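You operate a simulated robot arm through the tools that you are given. There is no shell and no other tool.

Carry out the task below with a simulated robot arm. There is one attempt and no reset: what you move stays moved.

JOB
Test at 1 g at the desk clipboard's frequency, save the point, then shut the shaker down.
Fine: the clipboard beside the shaker; frequency set before starting; level at zero when starting and when stopping; power off last.

Only the result counts: the job must be done as asked and must still hold three seconds after the hand-in. Knocking over, shifting, dropping, spilling or breaking anything else fails it.

ROBOT AND FRAMES
A 7-joint arm with a fingered hand, fixed in place. Base frame: the origin is on the floor under the middle of its stand, x ahead of it, y to its left, z up. Readings come in cm, degrees, newtons and seconds.
With the tool pointing down near the work surface it reaches from about 26 to 80 cm from the base axis. Its first joint turns from -115.0 to 115.0 degrees. Payload 5 kg.
The TCP is the grasp point between the finger pads, 3.2 cm short of the fingertips. In the tool frame z runs along the fingers and y along their closing line. The gripper opens to 16 cm; its body begins 8.9 cm behind the TCP. The gripper is a hand of 4 fingers: y runs from the thumb to the fingers, the wrist lies at [0, 0, -26.7] in the tool frame, and closing takes about 1.5 s.
Orientation is that of the tool frame in the base frame, as a unit quaternion [w, x, y, z]. With the fingers straight down and closing along the base's y, the tool's x points along the base's -x, its y along +y and its z along -z.

CONTROLS
- The arm moves only by the tool nudge_tool. Its argument "moves" is a list of rows, each a list of 2 entries, a list of its own where there are three numbers: the turn, a rotation vector about the tool's x, y, z in units of 6 degrees (1.0 is 6 degrees), then the shift along the tool's x, y, z in units of 20 mm (1.0 is 20 mm). In form: [[[ax, ay, az], [x, y, z]], ...]. A call has 1 to 20 rows; each row shifts and turns the commanded pose from where the row before left it, along the tool's axes as they then stand. "claw" is the finger opening in m, from 0 to 0.16, set as the call begins (left out, the last holds). A call with a number of a shift or a turn outside -1 to 1 is refused whole. Rows are played at 5 a second. More than 5 cm and 8.6 degrees between two rows, or a gripper value outside its range, and nothing of the call is played. A pose out of reach is approached as far as the arm can. The call stops where the force on the tool passes 50 N (or 10 N more than at its start, if that is more) or the arm is blocked; 0.2 s more then pass. The fingers move at their own pace (about 10.8 cm/s each) and stop on an object; they squeeze with about 21 N. The grip force told is the motor's: it shows also when the fingers shut on nothing. Time passes only in rows, and 0.2 s behind the last, so rows that do not move let the fingers close. The reply holds the time, the measured pose of the TCP, the force on the tool along the base axes, the opening and the grip force, in the units named above and with some noise, with the torque about the TCP (base axes, N m) and any sound that the robot's microphone picked up.
- Cameras (640 x 400 px; columns grow to the right, rows downward): "scene" is fixed at [22.1, -65.04, 165.67]; the picture's right is [-0.42, 0.91, 0.00], its down [0.90, 0.42, -0.12] and it looks along [-0.11, -0.05, -0.99] (base axes); focal length 314 px, centre (320, 200). "wrist" rides on the gripper at [8, -0.4, -11.4] in the tool frame; the picture's right is [0.05, 1.00, 0.00], its down [-0.82, 0.04, -0.58] and it looks along [-0.58, 0.03, 0.82] (tool axes); focal length 265 px, centre (320, 200). There is no depth. A picture from a camera that has moved, and an enlarged one, comes with that camera's place and axes in the base frame and with its lens.
- snapshot(camera): a new picture of that camera. It takes no simulated time.
- lift_body(by): slides the trunk up (or, below 0, down) by that many cm; the arm rides with it, the base frame stays. It gives what a move gives, with no picture.
- move_fingers(finger1, finger2, finger3, thumb_bend): sets how far each is bent, from 0 (flat) to 1 (curled in); at 0.3 the hand is open as for a grip, at 0.7 the pads meet at the TCP. One left out holds its place. A second passes; each finger stops where it meets its share of the squeeze, and holds until it gets a number again. A gripper value or a shape takes the hand back. It gives what a move gives, with no picture; readings hold the bend of each and the force on the fingers (four entries, about 0 where the hand has none), thumb and palm.
- preshape(shape): the hand has 4 fingers and takes this shape, open, in about a second: jaw (thumb against the fingers, like two jaws); tri (thumb and two fingers); tip (a fingertip pinch); poke (one finger out to press); point (the index stretched); flat (the hand flat); cup (the hand cupped); fist (a fist). The gripper value then closes the fingers along that shape, each until it touches; the sizes above hold for jaw. It gives what a move gives, with no picture.
- inspect(camera, box): a new picture of the part [left, top, right, bottom] of that camera's present view, enlarged. It takes no simulated time.
- job_done(): hands the job in; it is judged then, once.

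Places have to be worked out from the pictures, the camera data and where the tool is seen. Open the gripper and draw the arm clear of the work before you hand the job in, unless the task says otherwise.

The tools are called after "Call:" as name(argument=value, ...) on one line, values as JSON. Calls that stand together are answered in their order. nudge_tool: Moves the arm, as the interface text tells. Its arguments: {"type":"object","properties":{"moves":{"type":"array"},"claw":{"type":"number"}},"required":["moves"]} The other tools are called the same way: lift_body (by) moves the trunk up or down; preshape (shape) gives the hand a shape; move_fingers (finger1, finger2, finger3, thumb_bend) moves the fingers one by one; snapshot (camera) takes a picture; inspect (camera, box) takes an enlarged picture of a part of a camera's view; job_done () hands the job in.

At the start:

```text
t: 0.0
ee_pos: [9.9, -53.51, 126.69]
ee_rot: [0.0, 0.0, 1.0, 0.0]
wrist_force: [0.2, 0.0, -0.3]
moment: [0.0, 0.05, -0.03]
finger_gap: 15.99
finger_force: 0.0
shape: jaw
bend: [0.3, 0.3, 0.3, 0.3]
finger forces: [0.0, 0.0, 0.0, 0.0, 0.1, 0.0]
trunk travel left (down, up): [-90.0, 9.0]
```

scene: 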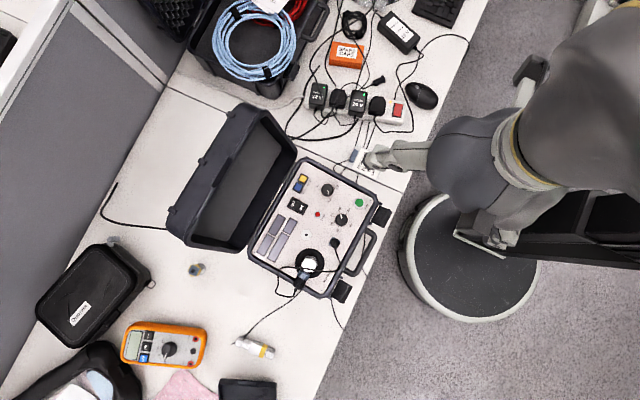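
wrist: 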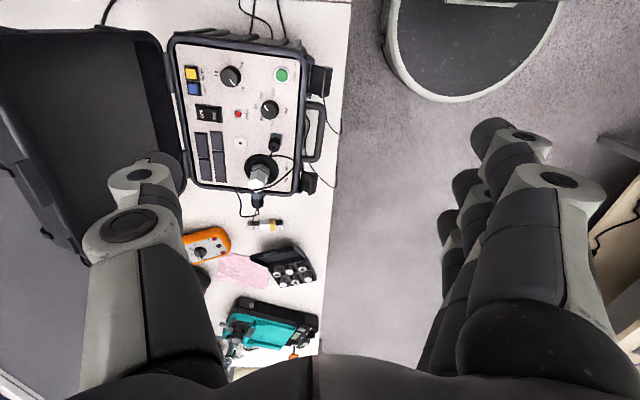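

The pictures show a portable shaker case with a control panel on the desk. I'll enlarge the panel and its surroundings from both cameras to find the controls and the clipboard.

Call:
inspect(camera="scene", box=[240, 150, 400, 300])

Call:
inspect(camera="wrist", box=[160, 30, 350, 210])

Call:
inspect(camera="scene", box=[0, 240, 320, 400])

Call:
inspect(camera="scene", box=[160, 0, 480, 160])

Call:
inspect(camera="wrist", box=[170, 200, 340, 370])

```text
2.67 times, centred on (320, 225) of scene
camera zoom: at [22.1, -65.04, 165.67], right [-0.42, 0.91, 0.0], down [0.9, 0.42, -0.12], along [-0.11, -0.05, -0.99], focal length 838 px, centre (320, 133)
```

zoom: 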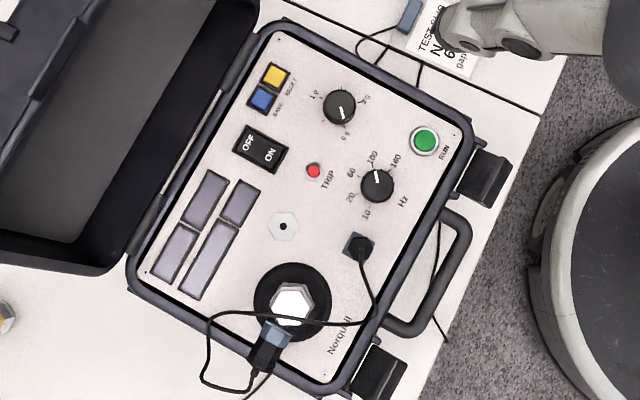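

```text
2.22 times, centred on (255, 120) of wrist
camera zoom: at [1.91, -54.02, 138.15], right [-0.05, 1.0, 0.0], down [0.82, 0.04, 0.58], along [0.58, 0.03, -0.82], focal length 590 px, centre (464, 378)
```

zoom: 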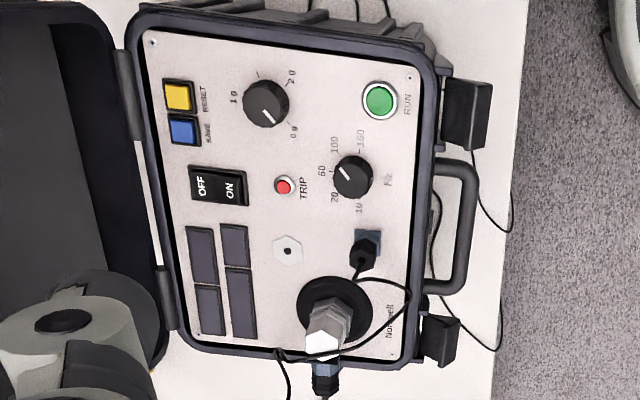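

```text
2.00 times, centred on (160, 320) of scene
camera zoom: at [22.1, -65.04, 165.67], right [-0.42, 0.91, 0.0], down [0.9, 0.42, -0.12], along [-0.11, -0.05, -0.99], focal length 629 px, centre (640, -40)
```

zoom: 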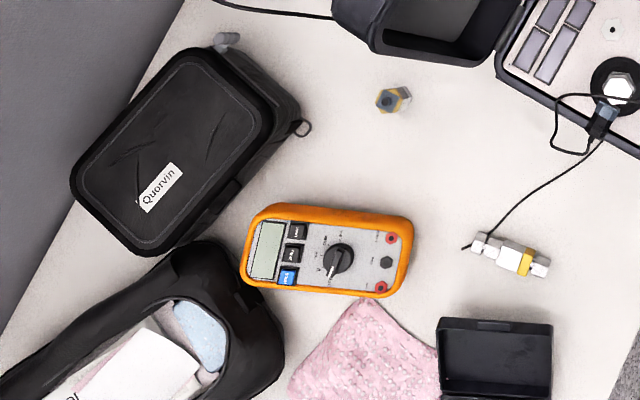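

```text
2.00 times, centred on (320, 80) of scene
camera zoom: at [22.1, -65.04, 165.67], right [-0.42, 0.91, 0.0], down [0.9, 0.42, -0.12], along [-0.11, -0.05, -0.99], focal length 629 px, centre (320, 440)
```

zoom: 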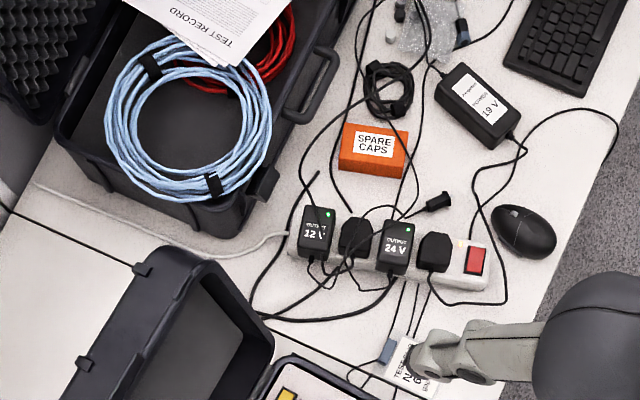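

```text
2.35 times, centred on (255, 285) of wrist
camera zoom: at [1.91, -54.02, 138.15], right [-0.05, 1.0, 0.0], down [0.82, 0.04, 0.58], along [0.58, 0.03, -0.82], focal length 624 px, centre (473, 0)
```

zoom: 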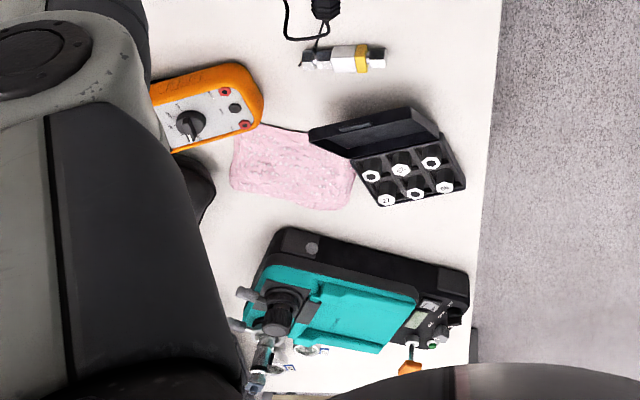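

The clipboard seems to lie next to the shaker, mostly hidden under the thumb (around base (-3,-64)). I'll move the hand +x at this height to uncover it for the scene camera.

Call:
nudge_tool(moves=[[[0, 0, 0], [-1, 0, 0]], [[0, 0, 0], [-1, 0, 0]], [[0, 0, 0], [-1, 0, 0]], [[0, 0, 0], [-1, 0, 0]], [[0, 0, 0], [-1, 0, 0]], [[0, 0, 0], [-1, 0, 0]], [[0, 0, 0], [-1, 0, 0]], [[0, 0, 0], [-1, 0, 0]], [[0, 0, 0], [-1, 0, 0]], [[0, 0, 0], [-1, 0, 0]]])

Call:
snapshot(camera="scene")

Call:
inspect(camera="scene", box=[320, 120, 420, 185])

```text
t: 2.2
ee_pos: [30.12, -53.72, 126.6]
ee_rot: [0.0, 0.0, 1.0, 0.0]
wrist_force: [-0.1, -0.4, -0.4]
moment: [0.03, -0.01, 0.02]
finger_gap: 15.96
finger_force: 0.1
shape: jaw
bend: [0.3, 0.3, 0.3, 0.3]
finger forces: [0.0, 0.0, 0.0, 0.0, 0.0, 0.0]
trunk travel left (down, up): [-90.0, 9.0]
```

```text
taken
```

scene: 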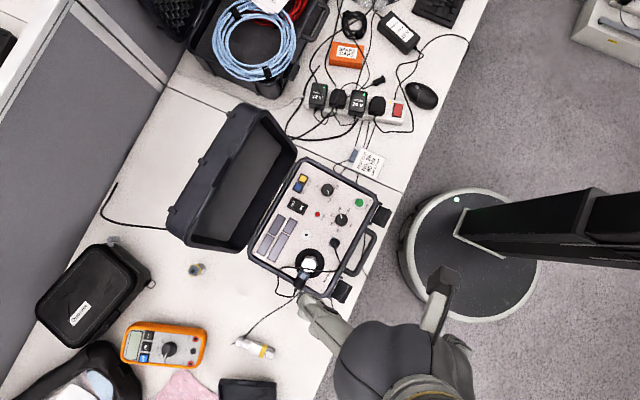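

```text
6.15 times, centred on (370, 152) of scene
camera zoom: at [22.1, -65.04, 165.67], right [-0.42, 0.91, 0.0], down [0.9, 0.42, -0.12], along [-0.11, -0.05, -0.99], focal length 1935 px, centre (12, 492)
```

zoom: 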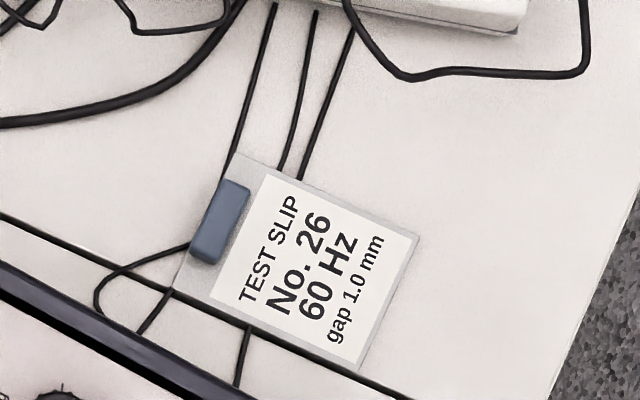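

The clipboard reads "No. 26, 60 Hz, gap 1.0 mm". Now I'll view the panel controls in high magnification.

Call:
inspect(camera="scene", box=[280, 160, 380, 222])

Call:
inspect(camera="scene", box=[250, 215, 350, 278])

Call:
inspect(camera="scene", box=[310, 165, 374, 235])

Call:
snapshot(camera="wrist")

```text
6.40 times, centred on (330, 191) of scene
camera zoom: at [22.1, -65.04, 165.67], right [-0.42, 0.91, 0.0], down [0.9, 0.42, -0.12], along [-0.11, -0.05, -0.99], focal length 2012 px, centre (256, 258)
```

zoom: 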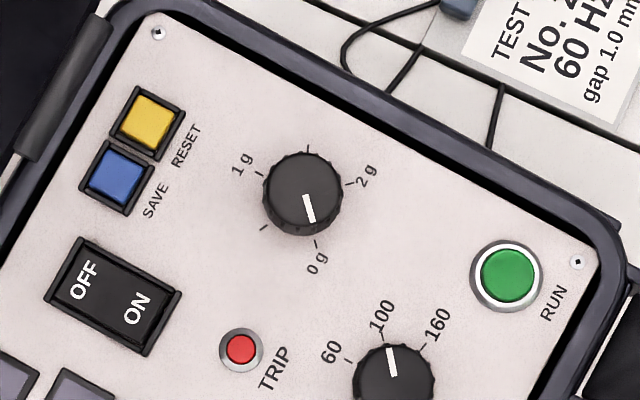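

```text
6.35 times, centred on (300, 246) of scene
camera zoom: at [22.1, -65.04, 165.67], right [-0.42, 0.91, 0.0], down [0.9, 0.42, -0.12], along [-0.11, -0.05, -0.99], focal length 1996 px, centre (447, -95)
```

zoom: 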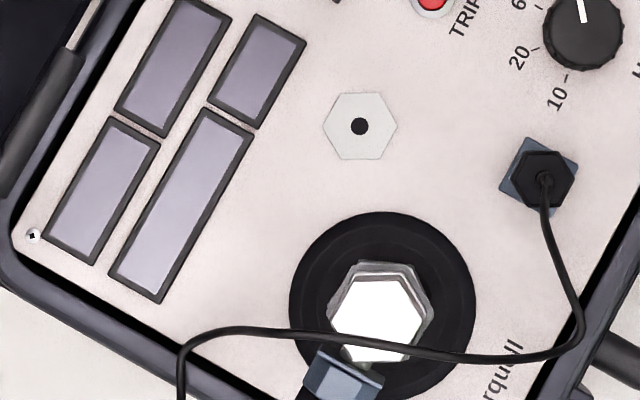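

```text
5.71 times, centred on (342, 200) of scene
camera zoom: at [22.1, -65.04, 165.67], right [-0.42, 0.91, 0.0], down [0.9, 0.42, -0.12], along [-0.11, -0.05, -0.99], focal length 1796 px, centre (194, 200)
```

zoom: 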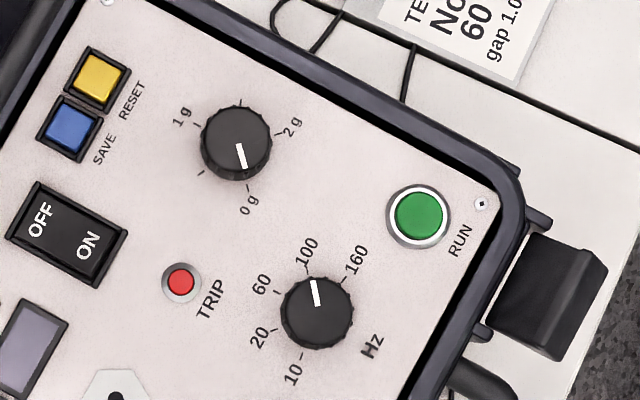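

```text
taken
camera wrist: at [22.18, -54.17, 138.18], right [-0.05, 1.0, 0.0], down [0.82, 0.04, 0.58], along [0.58, 0.03, -0.82], focal length 265 px, centre (320, 200)
```

wrist: 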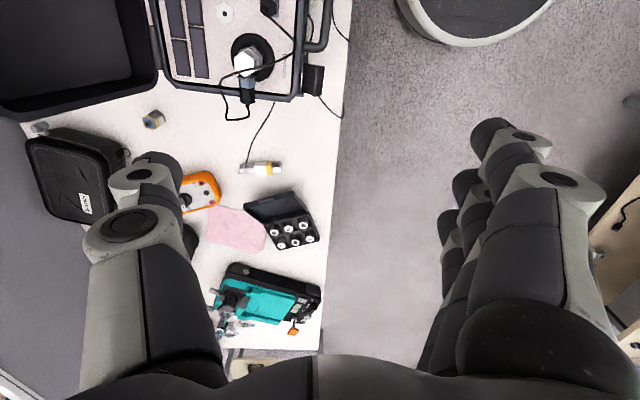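

Level is at 0 g, frequency points at 100 Hz, displays are dark, so power seems off. Triangulating gives a panel near z≈90 with RUN near (10.5,-60) and SAVE near (13,-75). I'll bring the wrist camera closer over the panel for a better look, staying well above the lid.

Call:
nudge_tool(moves=[[[0, 0, 0], [1, -0.38, 0.6]], [[0, 0, 0], [1, -0.38, 0.6]], [[0, 0, 0], [1, -0.38, 0.6]], [[0, 0, 0], [1, -0.38, 0.6]], [[0, 0, 0], [1, -0.38, 0.6]], [[0, 0, 0], [1, -0.38, 0.6]], [[0, 0, 0], [1, -0.38, 0.6]], [[0, 0, 0], [1, -0.38, 0.6]], [[0, 0, 0], [1, -0.38, 0.6]], [[0, 0, 0], [1, -0.38, 0.6]], [[0, 0, 0], [0.5, -0.38, 0.6]]])

Call:
snapshot(camera="wrist")

Call:
snapshot(camera="scene")

```text
t: 4.6
ee_pos: [8.64, -62.16, 113.57]
ee_rot: [0.0, 0.0, 1.0, 0.001]
wrist_force: [0.9, -0.6, 1.0]
moment: [0.01, 0.0, -0.02]
finger_gap: 16.0
finger_force: 0.0
shape: jaw
bend: [0.3, 0.3, 0.3, 0.3]
finger forces: [0.0, 0.1, 0.0, 0.0, 0.1, 0.1]
trunk travel left (down, up): [-90.0, 9.0]
```

```text
taken
camera wrist: at [0.76, -62.52, 125.04], right [-0.05, 1.0, 0.0], down [0.82, 0.04, 0.58], along [0.58, 0.03, -0.82], focal length 265 px, centre (320, 200)
```

wrist: 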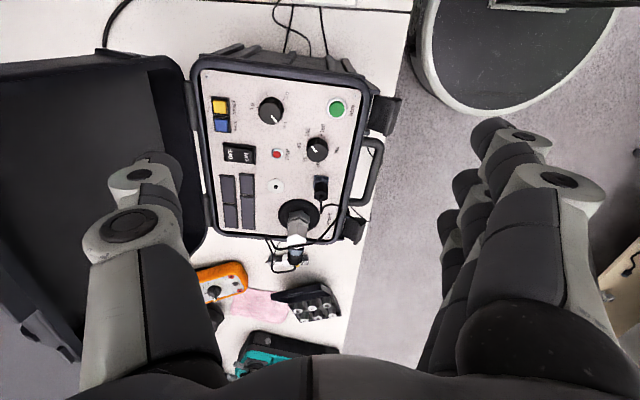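

```text
taken
```

scene: 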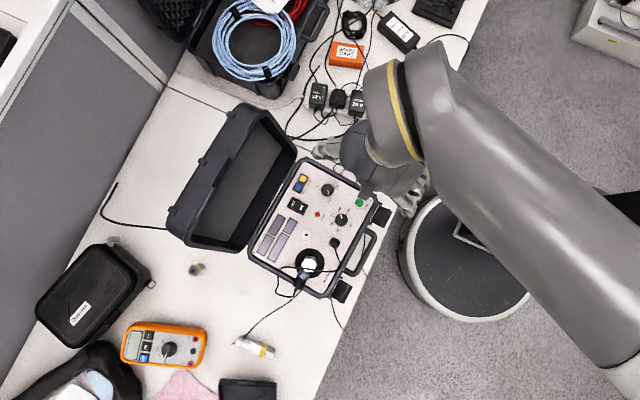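

I now get an overhead view of the panel from the wrist. I'll enlarge it to locate the controls precisely and see the rocker's state.

Call:
inspect(camera="wrist", box=[195, 70, 355, 170])

Call:
inspect(camera="wrist", box=[200, 140, 360, 240])

```text
4.00 times, centred on (275, 120) of wrist
camera zoom: at [0.76, -62.52, 125.04], right [-0.05, 1.0, 0.0], down [0.82, 0.04, 0.58], along [0.58, 0.03, -0.82], focal length 1062 px, centre (500, 520)
```

zoom: 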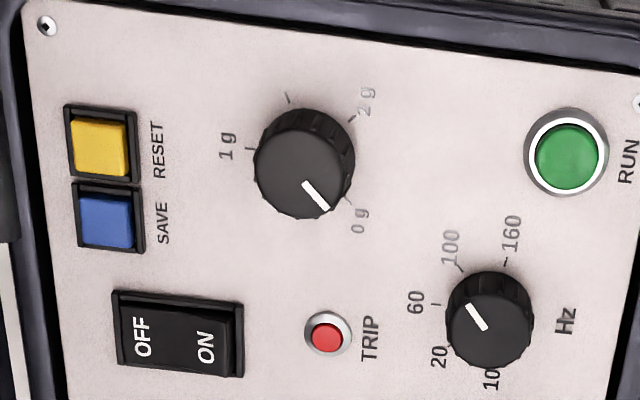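

```text
4.00 times, centred on (280, 190) of wrist
camera zoom: at [0.76, -62.52, 125.04], right [-0.05, 1.0, 0.0], down [0.82, 0.04, 0.58], along [0.58, 0.03, -0.82], focal length 1062 px, centre (480, 240)
```

zoom: 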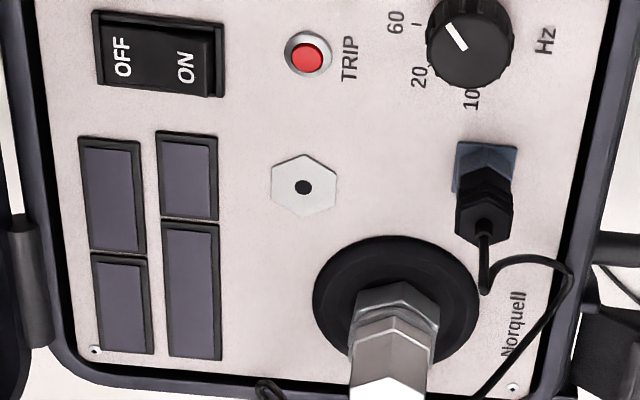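

Panel surface comes out at z≈90.7, knob tops at ≈92.2; level knob ≈(11.1,-68.1), frequency knob ≈(16.1,-62.1). I'm high above the panel, so I'll try the "tip" shape here and look at how the fingers arrange.

Call:
preshape(shape="tip")

Call:
snapshot(camera="wrist")

```text
t: 5.5
ee_pos: [8.81, -62.01, 113.61]
ee_rot: [0.0, 0.0, 1.0, 0.0]
wrist_force: [0.8, 0.4, 0.6]
moment: [-0.02, 0.0, 0.01]
finger_gap: 16.01
finger_force: 0.1
shape: tip
bend: [0.01, 0.3, 0.01, 0.3]
finger forces: [0.0, 0.1, 0.0, 0.0, 0.0, 0.1]
trunk travel left (down, up): [-90.0, 9.0]
```

```text
taken
camera wrist: at [0.8, -62.44, 125.12], right [-0.05, 1.0, 0.0], down [0.82, 0.04, 0.58], along [0.58, 0.03, -0.82], focal length 265 px, centre (320, 200)
```

wrist: 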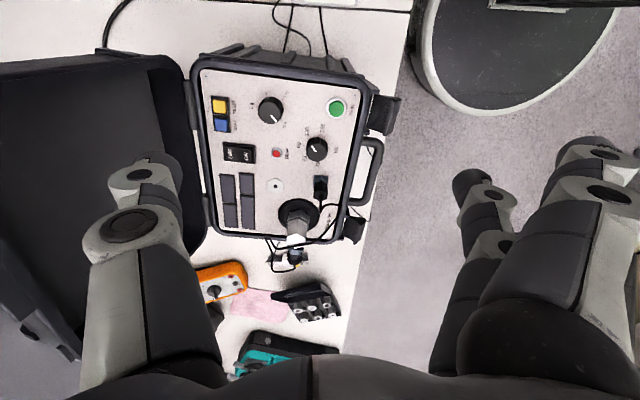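

In "tip", fingers 1 and 3 stay flat while finger 2 opposes the thumb. I'll close to 4 cm to see the pinch geometry.

Call:
nudge_tool(moves=[[[0, 0, 0], [0, 0, 0]], [[0, 0, 0], [0, 0, 0]], [[0, 0, 0], [0, 0, 0]], [[0, 0, 0], [0, 0, 0]], [[0, 0, 0], [0, 0, 0]], [[0, 0, 0], [0, 0, 0]], [[0, 0, 0], [0, 0, 0]]], claw=0.045)

Call:
snapshot(camera="wrist")

Call:
inspect(camera="scene", box=[240, 80, 480, 230])

```text
t: 7.1
ee_pos: [8.75, -62.13, 113.55]
ee_rot: [0.0, 0.0, 1.0, 0.0]
wrist_force: [0.7, -0.7, -0.8]
moment: [0.01, -0.02, -0.01]
finger_gap: 4.54
finger_force: 0.0
shape: tip
bend: [0.01, 0.73, 0.01, 0.7]
finger forces: [0.1, 0.1, 0.1, 0.0, 0.0, 0.0]
trunk travel left (down, up): [-90.0, 9.0]
```

```text
taken
camera wrist: at [0.79, -62.45, 125.11], right [-0.05, 1.0, 0.0], down [0.82, 0.04, 0.58], along [0.58, 0.03, -0.82], focal length 265 px, centre (320, 200)
```

wrist: 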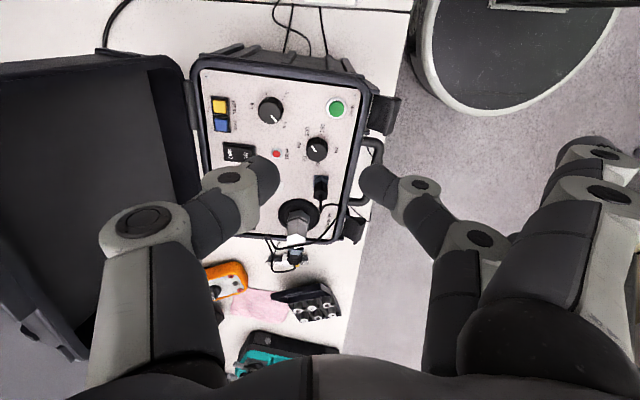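

```text
2.67 times, centred on (360, 155) of scene
camera zoom: at [22.1, -65.04, 165.67], right [-0.42, 0.91, 0.0], down [0.9, 0.42, -0.12], along [-0.11, -0.05, -0.99], focal length 838 px, centre (213, 320)
```

zoom: 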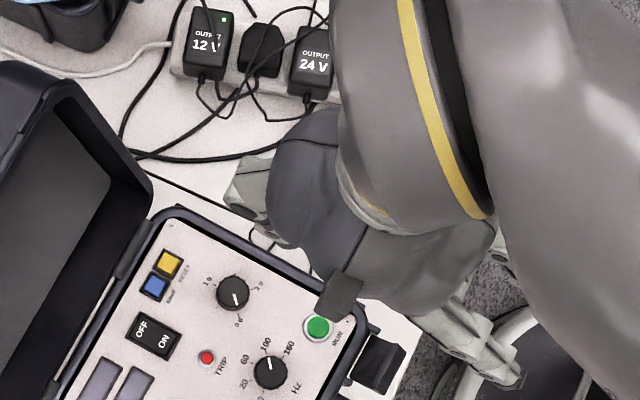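

The pinch is clear and the flat fingers splay out to +y. I'll move above the frequency knob at (16.1,-62.1) with fingertips about 2.5 cm above the knob top and check alignment.

Call:
nudge_tool(moves=[[[0, 0, 0], [-0.92, 0, 0.8]], [[0, 0, 0], [-0.92, 0, 0.8]], [[0, 0, 0], [-0.92, 0, 0.8]], [[0, 0, 0], [-0.92, 0, 0.8]], [[0, 0, 0], [0, 0, 0.9]], [[0, 0, 0], [0, 0, 0.9]], [[0, 0, 0], [0, 0, 0.9]], [[0, 0, 0], [0, 0, 0.9]], [[0, 0, 0], [0, 0, 0.8]], [[0, 0, 0], [0, 0, 0]]])

Call:
snapshot(camera="wrist")

Call:
snapshot(camera="scene")

```text
t: 9.3
ee_pos: [16.19, -61.85, 98.08]
ee_rot: [0.0, 0.001, 1.0, 0.0]
wrist_force: [0.0, 0.0, -0.3]
moment: [0.0, 0.0, -0.03]
finger_gap: 4.55
finger_force: 0.1
shape: tip
bend: [0.01, 0.73, 0.01, 0.7]
finger forces: [0.0, 0.0, 0.0, 0.1, 0.0, 0.1]
trunk travel left (down, up): [-90.0, 9.0]
```

```text
taken
camera wrist: at [8.26, -62.27, 109.62], right [-0.05, 1.0, 0.0], down [0.82, 0.04, 0.58], along [0.58, 0.03, -0.82], focal length 265 px, centre (320, 200)
```

wrist: 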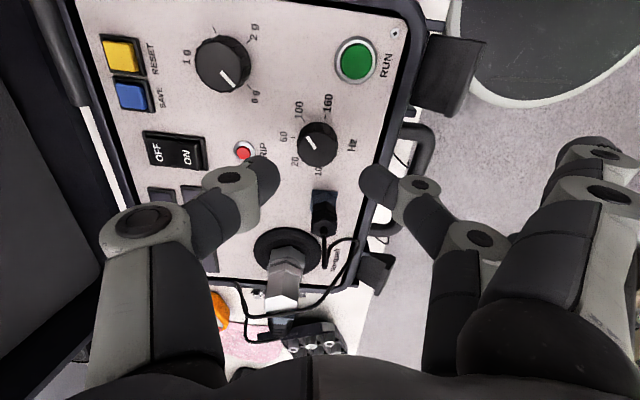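

```text
taken
```

scene: 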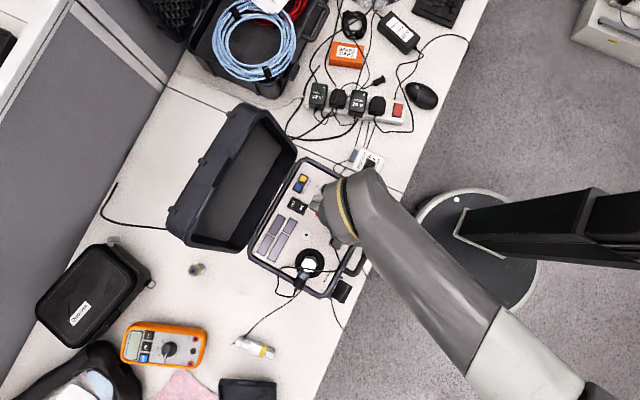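

Call:
inspect(camera="wrist", box=[260, 90, 372, 190])

Call:
inspect(camera="wrist", box=[90, 20, 270, 140])

```text
4.00 times, centred on (316, 140) of wrist
camera zoom: at [8.26, -62.27, 109.62], right [-0.05, 1.0, 0.0], down [0.82, 0.04, 0.58], along [0.58, 0.03, -0.82], focal length 1062 px, centre (336, 440)
```

zoom: 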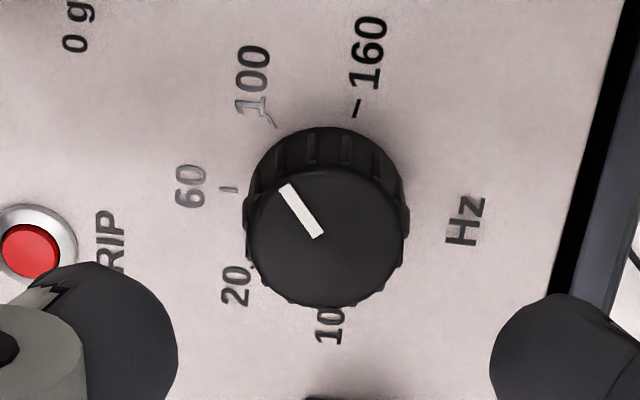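

```text
3.33 times, centred on (180, 80) of wrist
camera zoom: at [8.26, -62.27, 109.62], right [-0.05, 1.0, 0.0], down [0.82, 0.04, 0.58], along [0.58, 0.03, -0.82], focal length 885 px, centre (787, 600)
```

zoom: 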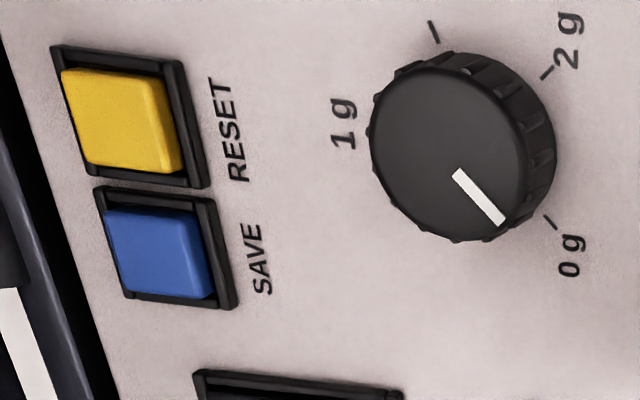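

The knob centre sits on the pinch midline. I'll descend 3.6 cm slowly so the fingertips straddle the knob about 0.7 cm above the panel, then check.

Call:
nudge_tool(moves=[[[0, 0, 0], [0, -0.05, 0.4]], [[0, 0, 0], [0, 0, 0.4]], [[0, 0, 0], [0, 0, 0.4]], [[0, 0, 0], [0, 0, 0.3]], [[0, 0, 0], [0, 0, 0.3]], [[0, 0, 0], [0, 0, 0]]])

Call:
snapshot(camera="wrist")

Call:
inspect(camera="wrist", box=[240, 110, 400, 210])

```text
t: 10.7
ee_pos: [16.31, -62.03, 94.71]
ee_rot: [0.0, 0.0, 1.0, 0.0]
wrist_force: [0.2, -0.1, -0.9]
moment: [-0.01, -0.03, -0.01]
finger_gap: 4.52
finger_force: 0.0
shape: tip
bend: [0.01, 0.73, 0.01, 0.7]
finger forces: [0.1, 0.0, 0.0, 0.1, 0.0, 0.0]
trunk travel left (down, up): [-90.0, 9.0]
```

```text
taken
camera wrist: at [8.31, -62.52, 106.19], right [-0.05, 1.0, 0.0], down [0.82, 0.04, 0.58], along [0.58, 0.03, -0.82], focal length 265 px, centre (320, 200)
```

wrist: 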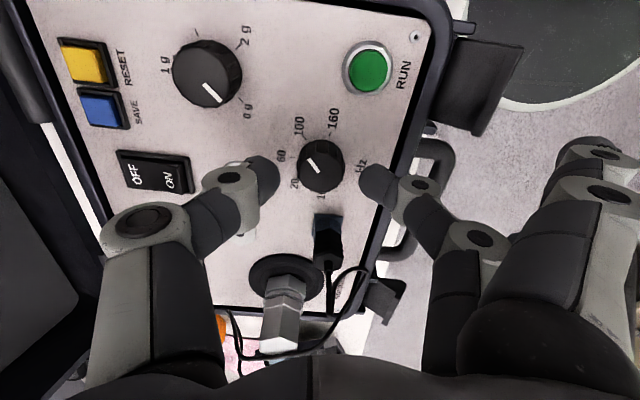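

```text
4.00 times, centred on (320, 160) of wrist
camera zoom: at [8.31, -62.52, 106.19], right [-0.05, 1.0, 0.0], down [0.82, 0.04, 0.58], along [0.58, 0.03, -0.82], focal length 1062 px, centre (320, 360)
```

zoom: 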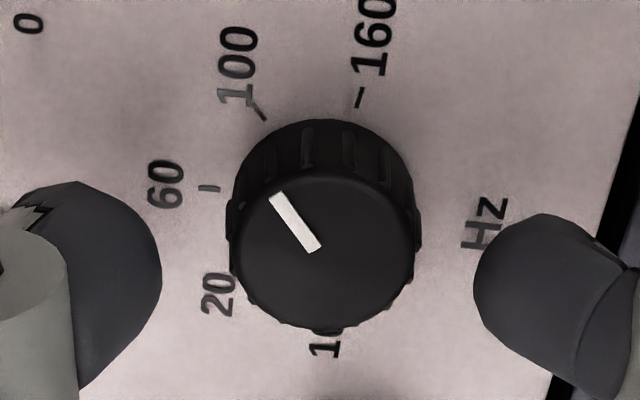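

Well aligned: knob centred between the tips. I'll go 0.3 cm lower and close the pinch onto the knob.

Call:
nudge_tool(moves=[[[0, 0, 0], [0.05, 0, 0.15]], [[0, 0, 0], [0, 0, 0]]])

Call:
nudge_tool(moves=[[[0, 0, 0], [0, 0, 0]], [[0, 0, 0], [0, 0, 0]], [[0, 0, 0], [0, 0, 0]], [[0, 0, 0], [0, 0, 0]]], claw=0.022)

Call:
inspect(camera="wrist", box=[240, 110, 400, 210])

```text
t: 11.3
ee_pos: [16.13, -62.06, 94.5]
ee_rot: [0.0, 0.001, 1.0, 0.0]
wrist_force: [-0.7, -0.5, 0.5]
moment: [0.02, 0.03, 0.0]
finger_gap: 4.53
finger_force: 0.0
shape: tip
bend: [0.01, 0.73, 0.01, 0.7]
finger forces: [0.2, 0.0, 0.0, 0.0, 0.0, 0.0]
trunk travel left (down, up): [-90.0, 9.0]
```

```text
t: 12.3
ee_pos: [16.08, -62.03, 94.31]
ee_rot: [0.0, -0.001, 1.0, 0.0]
wrist_force: [0.0, -0.3, -0.2]
moment: [-0.01, -0.01, 0.0]
finger_gap: 2.38
finger_force: 0.1
shape: tip
bend: [0.01, 0.72, 0.01, 0.7]
finger forces: [0.0, 1.0, 0.1, 0.0, 0.9, 0.1]
trunk travel left (down, up): [-90.0, 9.0]
```

```text
4.00 times, centred on (320, 160) of wrist
camera zoom: at [8.1, -62.48, 105.89], right [-0.05, 1.0, 0.0], down [0.82, 0.04, 0.58], along [0.58, 0.03, -0.82], focal length 1062 px, centre (320, 360)
```

zoom: 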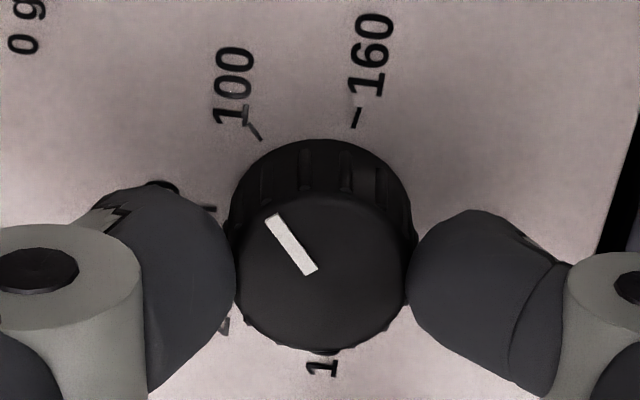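

Both tips touch the knob lightly (about 1 N). I'll squeeze harder by commanding a smaller opening.

Call:
nudge_tool(moves=[[[0, 0, 0], [0, 0, 0]], [[0, 0, 0], [0, 0, 0]], [[0, 0, 0], [0, 0, 0]], [[0, 0, 0], [0, 0, 0]]], claw=0.0)

Call:
inspect(camera="wrist", box=[240, 110, 400, 210])

```text
t: 13.3
ee_pos: [15.9, -62.08, 94.4]
ee_rot: [0.001, 0.0, 1.0, -0.001]
wrist_force: [0.1, 0.5, 0.3]
moment: [0.0, 0.04, -0.01]
finger_gap: 2.08
finger_force: 21.4
shape: tip
bend: [0.27, 0.72, 0.27, 0.7]
finger forces: [0.4, 17.7, 0.0, 0.0, 16.5, 0.0]
trunk travel left (down, up): [-90.0, 9.0]
```

```text
4.00 times, centred on (320, 160) of wrist
camera zoom: at [8.1, -62.47, 105.89], right [-0.05, 1.0, 0.0], down [0.82, 0.04, 0.58], along [0.58, 0.03, -0.82], focal length 1062 px, centre (320, 360)
```

zoom: 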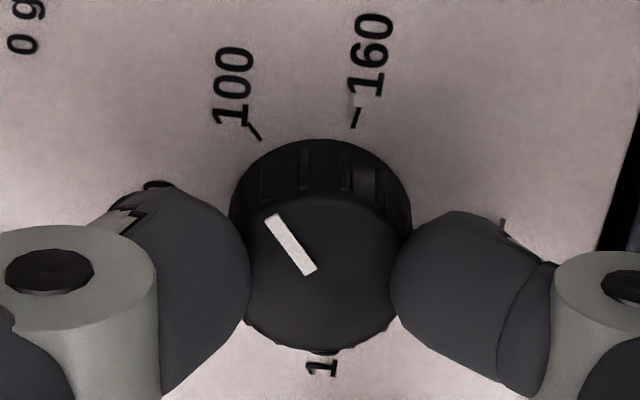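

The pinch holds at ~17 N. I'll rotate counter-clockwise (seen from above) in steps toward 60 Hz, first 24°.

Call:
nudge_tool(moves=[[[0, 0, -1], [0, 0, 0]], [[0, 0, -1], [0, 0, 0]], [[0, 0, -1], [0, 0, 0]], [[0, 0, -1], [0, 0, 0]], [[0, 0, 0], [0, 0, 0]]])

Call:
snapshot(camera="wrist")

Call:
inspect(camera="wrist", box=[240, 110, 400, 210])

```text
t: 14.5
ee_pos: [16.03, -62.17, 94.3]
ee_rot: [0.0, -0.208, 0.978, 0.0]
wrist_force: [-2.0, -2.1, 5.1]
moment: [-0.05, 0.02, 0.02]
finger_gap: 2.1
finger_force: 21.6
shape: tip
bend: [0.28, 0.72, 0.28, 0.7]
finger forces: [0.0, 19.3, 0.0, 0.1, 19.7, 0.1]
trunk travel left (down, up): [-90.0, 9.0]
```

```text
taken
camera wrist: at [8.98, -65.76, 105.87], right [-0.45, 0.89, 0.0], down [0.73, 0.37, 0.58], along [0.51, 0.26, -0.82], focal length 265 px, centre (320, 200)
```

wrist: 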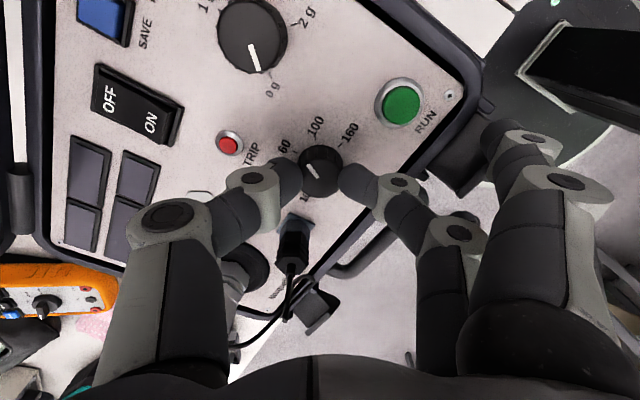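

```text
4.00 times, centred on (320, 160) of wrist
camera zoom: at [8.98, -65.76, 105.87], right [-0.45, 0.89, 0.0], down [0.73, 0.37, 0.58], along [0.51, 0.26, -0.82], focal length 1062 px, centre (320, 360)
```

zoom: 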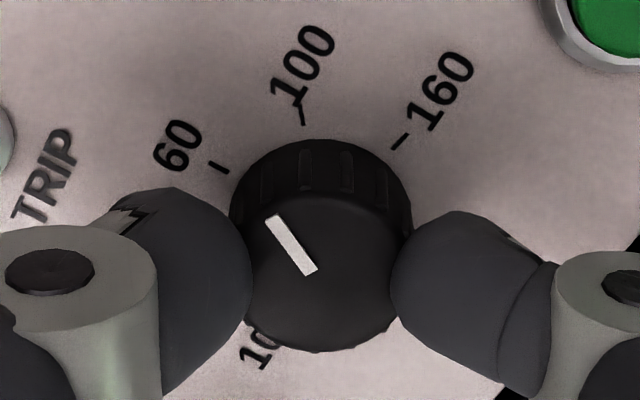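

The knob follows the hand 1:1; pointer is now about halfway from 100 to 60. I'll turn another 24° and check.

Call:
nudge_tool(moves=[[[0, 0, -1], [0, 0, 0]], [[0, 0, -1], [0, 0, 0]], [[0, 0, -1], [0, 0, 0]], [[0, 0, -1], [0, 0, 0]], [[0, 0, 0], [0, 0, 0]]])

Call:
snapshot(camera="wrist")

Call:
inspect(camera="wrist", box=[240, 110, 400, 210])

```text
t: 15.7
ee_pos: [16.08, -62.13, 94.38]
ee_rot: [0.0, -0.408, 0.913, 0.001]
wrist_force: [1.5, -3.3, 7.4]
moment: [-0.07, -0.06, 0.05]
finger_gap: 2.07
finger_force: 21.5
shape: tip
bend: [0.28, 0.72, 0.27, 0.7]
finger forces: [0.1, 18.6, 0.4, 0.0, 22.6, 0.0]
trunk travel left (down, up): [-90.0, 9.0]
```

```text
taken
camera wrist: at [11.12, -68.4, 105.86], right [-0.78, 0.63, 0.0], down [0.51, 0.64, 0.58], along [0.36, 0.45, -0.82], focal length 265 px, centre (320, 200)
```

wrist: 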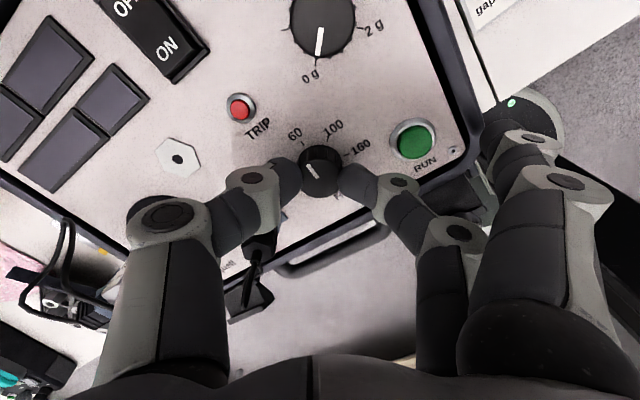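

```text
4.00 times, centred on (320, 160) of wrist
camera zoom: at [11.12, -68.4, 105.86], right [-0.78, 0.63, 0.0], down [0.51, 0.64, 0.58], along [0.36, 0.45, -0.82], focal length 1062 px, centre (320, 360)
```

zoom: 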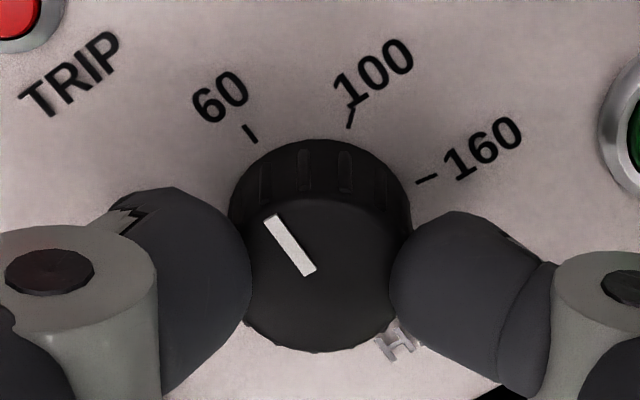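

The pointer is ~3° short of the 60 tick by my ray calculation. I'll add 3° more and look again before releasing.

Call:
nudge_tool(moves=[[[0, 0, -0.52], [0, 0, 0]], [[0, 0, 0], [0, 0, 0]]])

Call:
inspect(camera="wrist", box=[260, 130, 360, 192])

```text
t: 16.3
ee_pos: [16.11, -62.06, 94.4]
ee_rot: [0.0, -0.432, 0.902, 0.0]
wrist_force: [0.5, -4.3, 4.9]
moment: [-0.12, -0.06, 0.02]
finger_gap: 2.07
finger_force: 20.8
shape: tip
bend: [0.28, 0.72, 0.28, 0.7]
finger forces: [0.0, 18.4, 0.1, 0.0, 21.7, 0.0]
trunk travel left (down, up): [-90.0, 9.0]
```

```text
6.40 times, centred on (310, 161) of wrist
camera zoom: at [11.46, -68.67, 105.87], right [-0.81, 0.59, 0.0], down [0.48, 0.66, 0.58], along [0.34, 0.47, -0.82], focal length 1699 px, centre (384, 450)
```

zoom: 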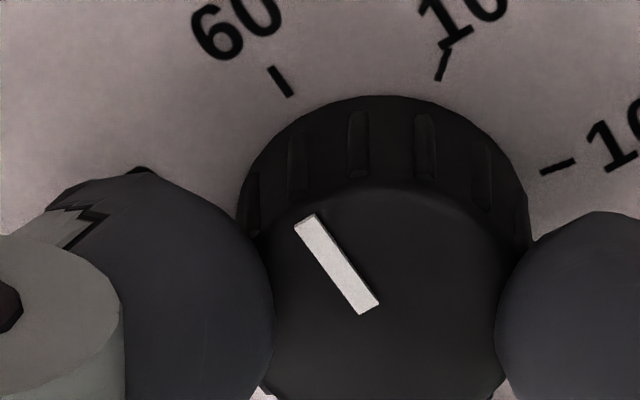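

Pointer lines up with the 60 tick. I'll open to release the knob, then lift clear.

Call:
nudge_tool(moves=[[[0, 0, 0], [0, 0, 0]], [[0, 0, 0], [0, 0, 0]], [[0, 0, 0], [0, 0, 0]], [[0, 0, 0], [0, 0, -0.5]], [[0, 0, 0], [0, 0, -1]], [[0, 0, 0], [0, 0, -1]], [[0, 0, 0], [0, 0, -1]], [[0, 0, 0], [0, 0, -1]], [[0, 0, 0], [0, 0, -1]]], claw=0.05)

Call:
inspect(camera="wrist", box=[220, 80, 380, 180])

Call:
snapshot(camera="wrist")

```text
t: 18.3
ee_pos: [15.99, -62.07, 105.36]
ee_rot: [0.0, -0.431, 0.902, 0.0]
wrist_force: [0.1, -0.9, 0.2]
moment: [-0.01, -0.02, 0.0]
finger_gap: 4.95
finger_force: 0.0
shape: tip
bend: [0.01, 0.73, 0.01, 0.7]
finger forces: [0.1, 0.0, 0.1, 0.0, 0.1, 0.0]
trunk travel left (down, up): [-90.0, 9.0]
```

```text
4.00 times, centred on (300, 130) of wrist
camera zoom: at [11.31, -68.61, 116.85], right [-0.81, 0.59, 0.0], down [0.48, 0.66, 0.58], along [0.34, 0.47, -0.82], focal length 1062 px, centre (400, 480)
```

zoom: 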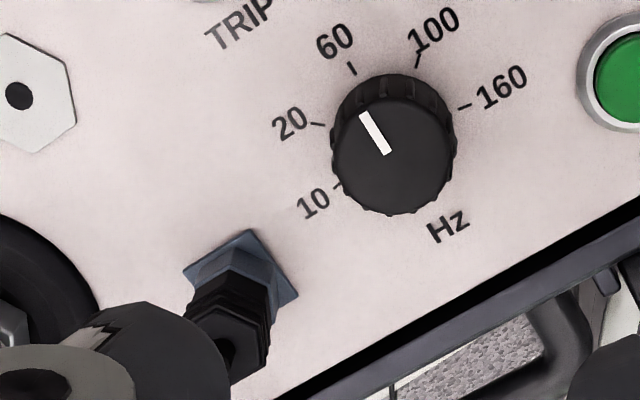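

```text
taken
camera wrist: at [11.31, -68.61, 116.85], right [-0.81, 0.59, 0.0], down [0.48, 0.66, 0.58], along [0.34, 0.47, -0.82], focal length 265 px, centre (320, 200)
```

wrist: 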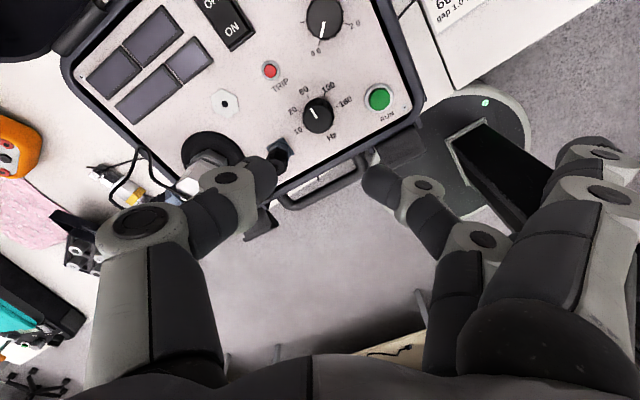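

Frequency knob now points at 60. Next I'll take the "poke" shape up here and see which finger sticks out for pressing.

Call:
nudge_tool(moves=[[[0, 0, 1], [0, 0, -1]], [[0, 0, 1], [0, 0, -1]], [[0, 0, 1], [0, 0, -1]], [[0, 0, 1], [0, 0, 0]], [[0, 0, 1], [0, 0, 0]], [[0, 0, 1], [0, 0, 0]], [[0, 0, 1], [0, 0, 0]], [[0, 0, 1], [0, 0, 0]], [[0, 0, 0.52], [0, 0, 0]]])

Call:
preshape(shape="poke")

Call:
snapshot(camera="wrist")

Call:
snapshot(camera="scene")

```text
t: 20.3
ee_pos: [16.28, -61.95, 111.27]
ee_rot: [0.0, 0.001, 1.0, 0.0]
wrist_force: [-0.2, 0.1, 1.1]
moment: [0.03, 0.03, -0.01]
finger_gap: 4.94
finger_force: 0.1
shape: tip
bend: [0.01, 0.73, 0.01, 0.7]
finger forces: [0.0, 0.1, 0.1, 0.1, 0.1, 0.0]
trunk travel left (down, up): [-90.0, 9.0]
```

```text
t: 21.2
ee_pos: [16.22, -62.15, 111.28]
ee_rot: [0.0, -0.001, 1.0, -0.001]
wrist_force: [-0.7, -0.2, -0.5]
moment: [0.0, 0.02, 0.0]
finger_gap: 0.01
finger_force: 0.1
shape: poke
bend: [1.0, 1.0, 1.0, 0.47]
finger forces: [0.1, 0.0, 0.1, 0.0, 0.1, 0.0]
trunk travel left (down, up): [-90.0, 9.0]
```

```text
taken
camera wrist: at [8.23, -62.47, 122.77], right [-0.05, 1.0, 0.0], down [0.82, 0.04, 0.58], along [0.58, 0.03, -0.82], focal length 265 px, centre (320, 200)
```

wrist: 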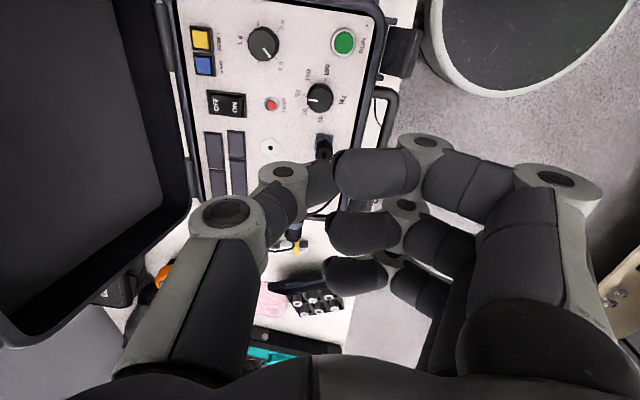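

```text
taken
```

scene: 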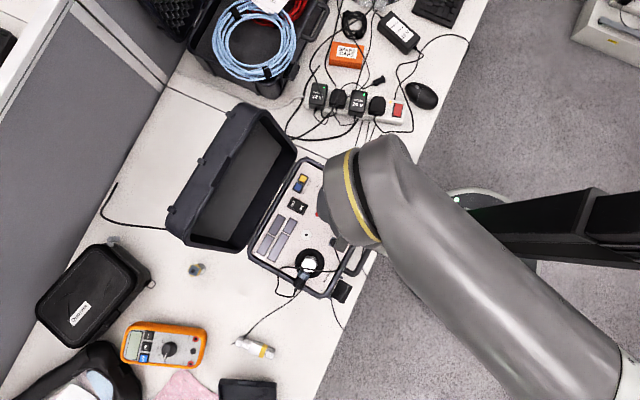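

"Poke" curls all the fingers and leaves the thumb; its tip is crowded by the curled fingers. Let me compare with "point".

Call:
preshape(shape="point")

Call:
snapshot(camera="wrist")

```text
t: 22.1
ee_pos: [16.12, -62.05, 111.34]
ee_rot: [0.0, 0.001, 1.0, 0.0]
wrist_force: [0.0, 0.0, -0.5]
moment: [0.0, 0.02, 0.01]
finger_gap: 15.23
finger_force: 0.1
shape: point
bend: [0.3, 1.0, 1.0, 0.54]
finger forces: [0.1, 0.0, 0.1, 0.1, 0.0, 0.0]
trunk travel left (down, up): [-90.0, 9.0]
```

```text
taken
camera wrist: at [8.23, -62.47, 122.77], right [-0.05, 1.0, 0.0], down [0.82, 0.04, 0.58], along [0.58, 0.03, -0.82], focal length 265 px, centre (320, 200)
```

wrist: 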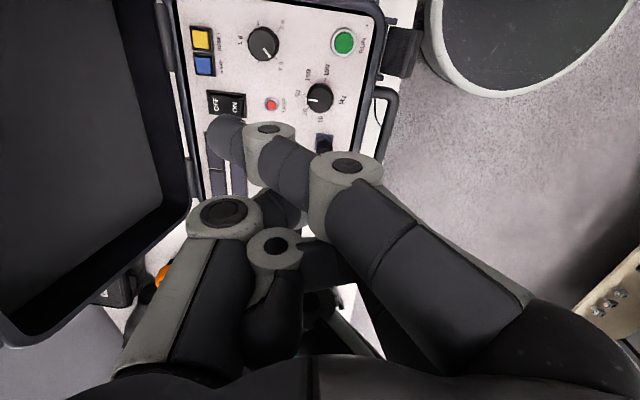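

"Point" makes an oblique index; I prefer a stiff, well-located probe. I'll use the tip pinch closed (thumb backing finger 2), then curl fingers 1 and 3 out of the way.

Call:
preshape(shape="tip")

Call:
nudge_tool(moves=[[[0, 0, 0], [0, 0, 0]], [[0, 0, 0], [0, 0, 0]], [[0, 0, 0], [0, 0, 0]], [[0, 0, 0], [0, 0, 0]], [[0, 0, 0], [0, 0, 0]], [[0, 0, 0], [0, 0, 0]], [[0, 0, 0], [0, 0, 0]]], claw=0.0)

Call:
move_fingers(finger1=1.0, finger3=1.0)

Call:
snapshot(camera="wrist")

```text
t: 23.0
ee_pos: [16.32, -62.09, 111.38]
ee_rot: [0.0, -0.001, 1.0, 0.0]
wrist_force: [0.3, -1.2, 0.0]
moment: [0.01, 0.02, -0.02]
finger_gap: 15.96
finger_force: 0.0
shape: tip
bend: [0.01, 0.3, 0.01, 0.3]
finger forces: [0.0, 0.0, 0.1, 0.0, 0.1, 0.0]
trunk travel left (down, up): [-90.0, 9.0]
```

```text
t: 24.6
ee_pos: [16.28, -62.02, 111.25]
ee_rot: [0.0, 0.0, 1.0, 0.0]
wrist_force: [-1.1, -0.2, 0.0]
moment: [0.0, -0.01, 0.0]
finger_gap: 0.02
finger_force: 20.7
shape: tip
bend: [0.27, 0.64, 0.27, 0.67]
finger forces: [0.1, 0.0, 0.0, 0.1, 0.1, 0.0]
trunk travel left (down, up): [-90.0, 9.0]
```

```text
t: 25.6
ee_pos: [16.17, -62.1, 111.22]
ee_rot: [0.0, 0.001, 1.0, 0.0]
wrist_force: [-0.5, 0.0, 1.0]
moment: [0.0, -0.01, 0.02]
finger_gap: 5.17
finger_force: 0.0
shape: fingers
bend: [1.0, 0.64, 1.0, 0.67]
finger forces: [0.0, 0.0, 0.1, 0.0, 0.1, 0.1]
trunk travel left (down, up): [-90.0, 9.0]
```

```text
taken
camera wrist: at [8.23, -62.46, 122.77], right [-0.05, 1.0, 0.0], down [0.82, 0.04, 0.58], along [0.58, 0.03, -0.82], focal length 265 px, centre (320, 200)
```

wrist: 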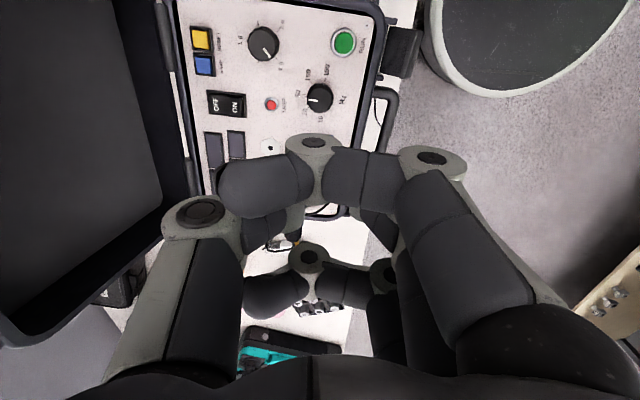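

Curled finger 1 blocks the wrist view of the pinch. I'll flatten fingers 1 and 3 again and measure where their tips are, to judge whether they clear the case.

Call:
move_fingers(finger1=0.0, finger3=0.0)

Call:
snapshot(camera="wrist")

Call:
snapshot(camera="scene")

```text
t: 26.6
ee_pos: [16.15, -62.13, 111.31]
ee_rot: [0.0, 0.0, 1.0, 0.0]
wrist_force: [-0.3, -0.3, 0.7]
moment: [-0.01, 0.03, 0.0]
finger_gap: 12.42
finger_force: 0.0
shape: fingers
bend: [0.0, 0.64, 0.0, 0.67]
finger forces: [0.0, 0.1, 0.1, 0.0, 0.0, 0.0]
trunk travel left (down, up): [-90.0, 9.0]
```

```text
taken
camera wrist: at [8.23, -62.46, 122.77], right [-0.05, 1.0, 0.0], down [0.82, 0.04, 0.58], along [0.58, 0.03, -0.82], focal length 265 px, centre (320, 200)
```

wrist: 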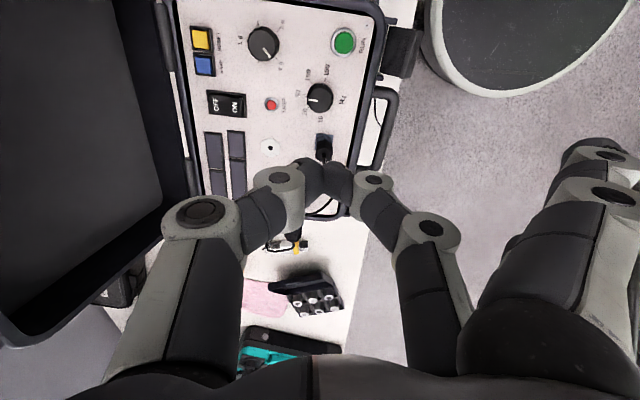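

```text
taken
```

scene: 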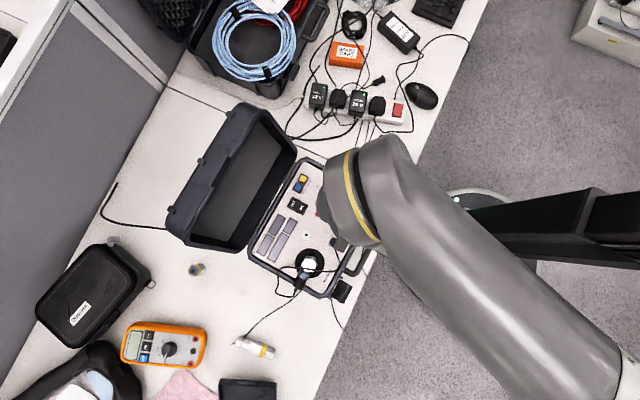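

The flat tips are as low as the pinch tips, so flat fingers are unsuitable inside the panel. I'll try a fist with only finger 1 (camera side) extended as a visible probe.

Call:
preshape(shape="fist")

Call:
move_fingers(finger1=0.6)

Call:
snapshot(camera="wrist")

```text
t: 27.5
ee_pos: [16.22, -62.13, 111.17]
ee_rot: [0.0, 0.0, 1.0, 0.0]
wrist_force: [0.6, 0.4, 0.5]
moment: [-0.02, -0.02, -0.02]
finger_gap: 0.05
finger_force: 0.1
shape: fist
bend: [1.0, 1.0, 0.99, 0.55]
finger forces: [0.0, 0.0, 0.0, 0.0, 0.0, 0.1]
trunk travel left (down, up): [-90.0, 9.0]
```

```text
t: 28.5
ee_pos: [16.15, -62.11, 111.33]
ee_rot: [0.0, 0.0, 1.0, 0.0]
wrist_force: [0.4, -1.1, 0.3]
moment: [-0.04, 0.03, 0.01]
finger_gap: 3.76
finger_force: 0.1
shape: fingers
bend: [0.6, 1.0, 0.99, 0.55]
finger forces: [0.0, 0.0, 0.1, 0.1, 0.0, 0.0]
trunk travel left (down, up): [-90.0, 9.0]
```

```text
taken
camera wrist: at [8.23, -62.46, 122.77], right [-0.05, 1.0, 0.0], down [0.82, 0.04, 0.58], along [0.58, 0.03, -0.82], focal length 265 px, centre (320, 200)
```

wrist: 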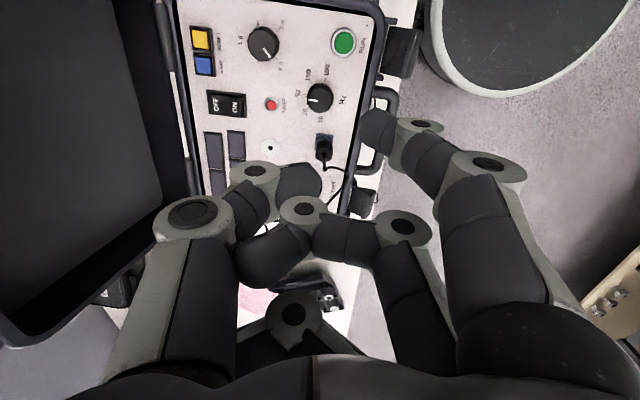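

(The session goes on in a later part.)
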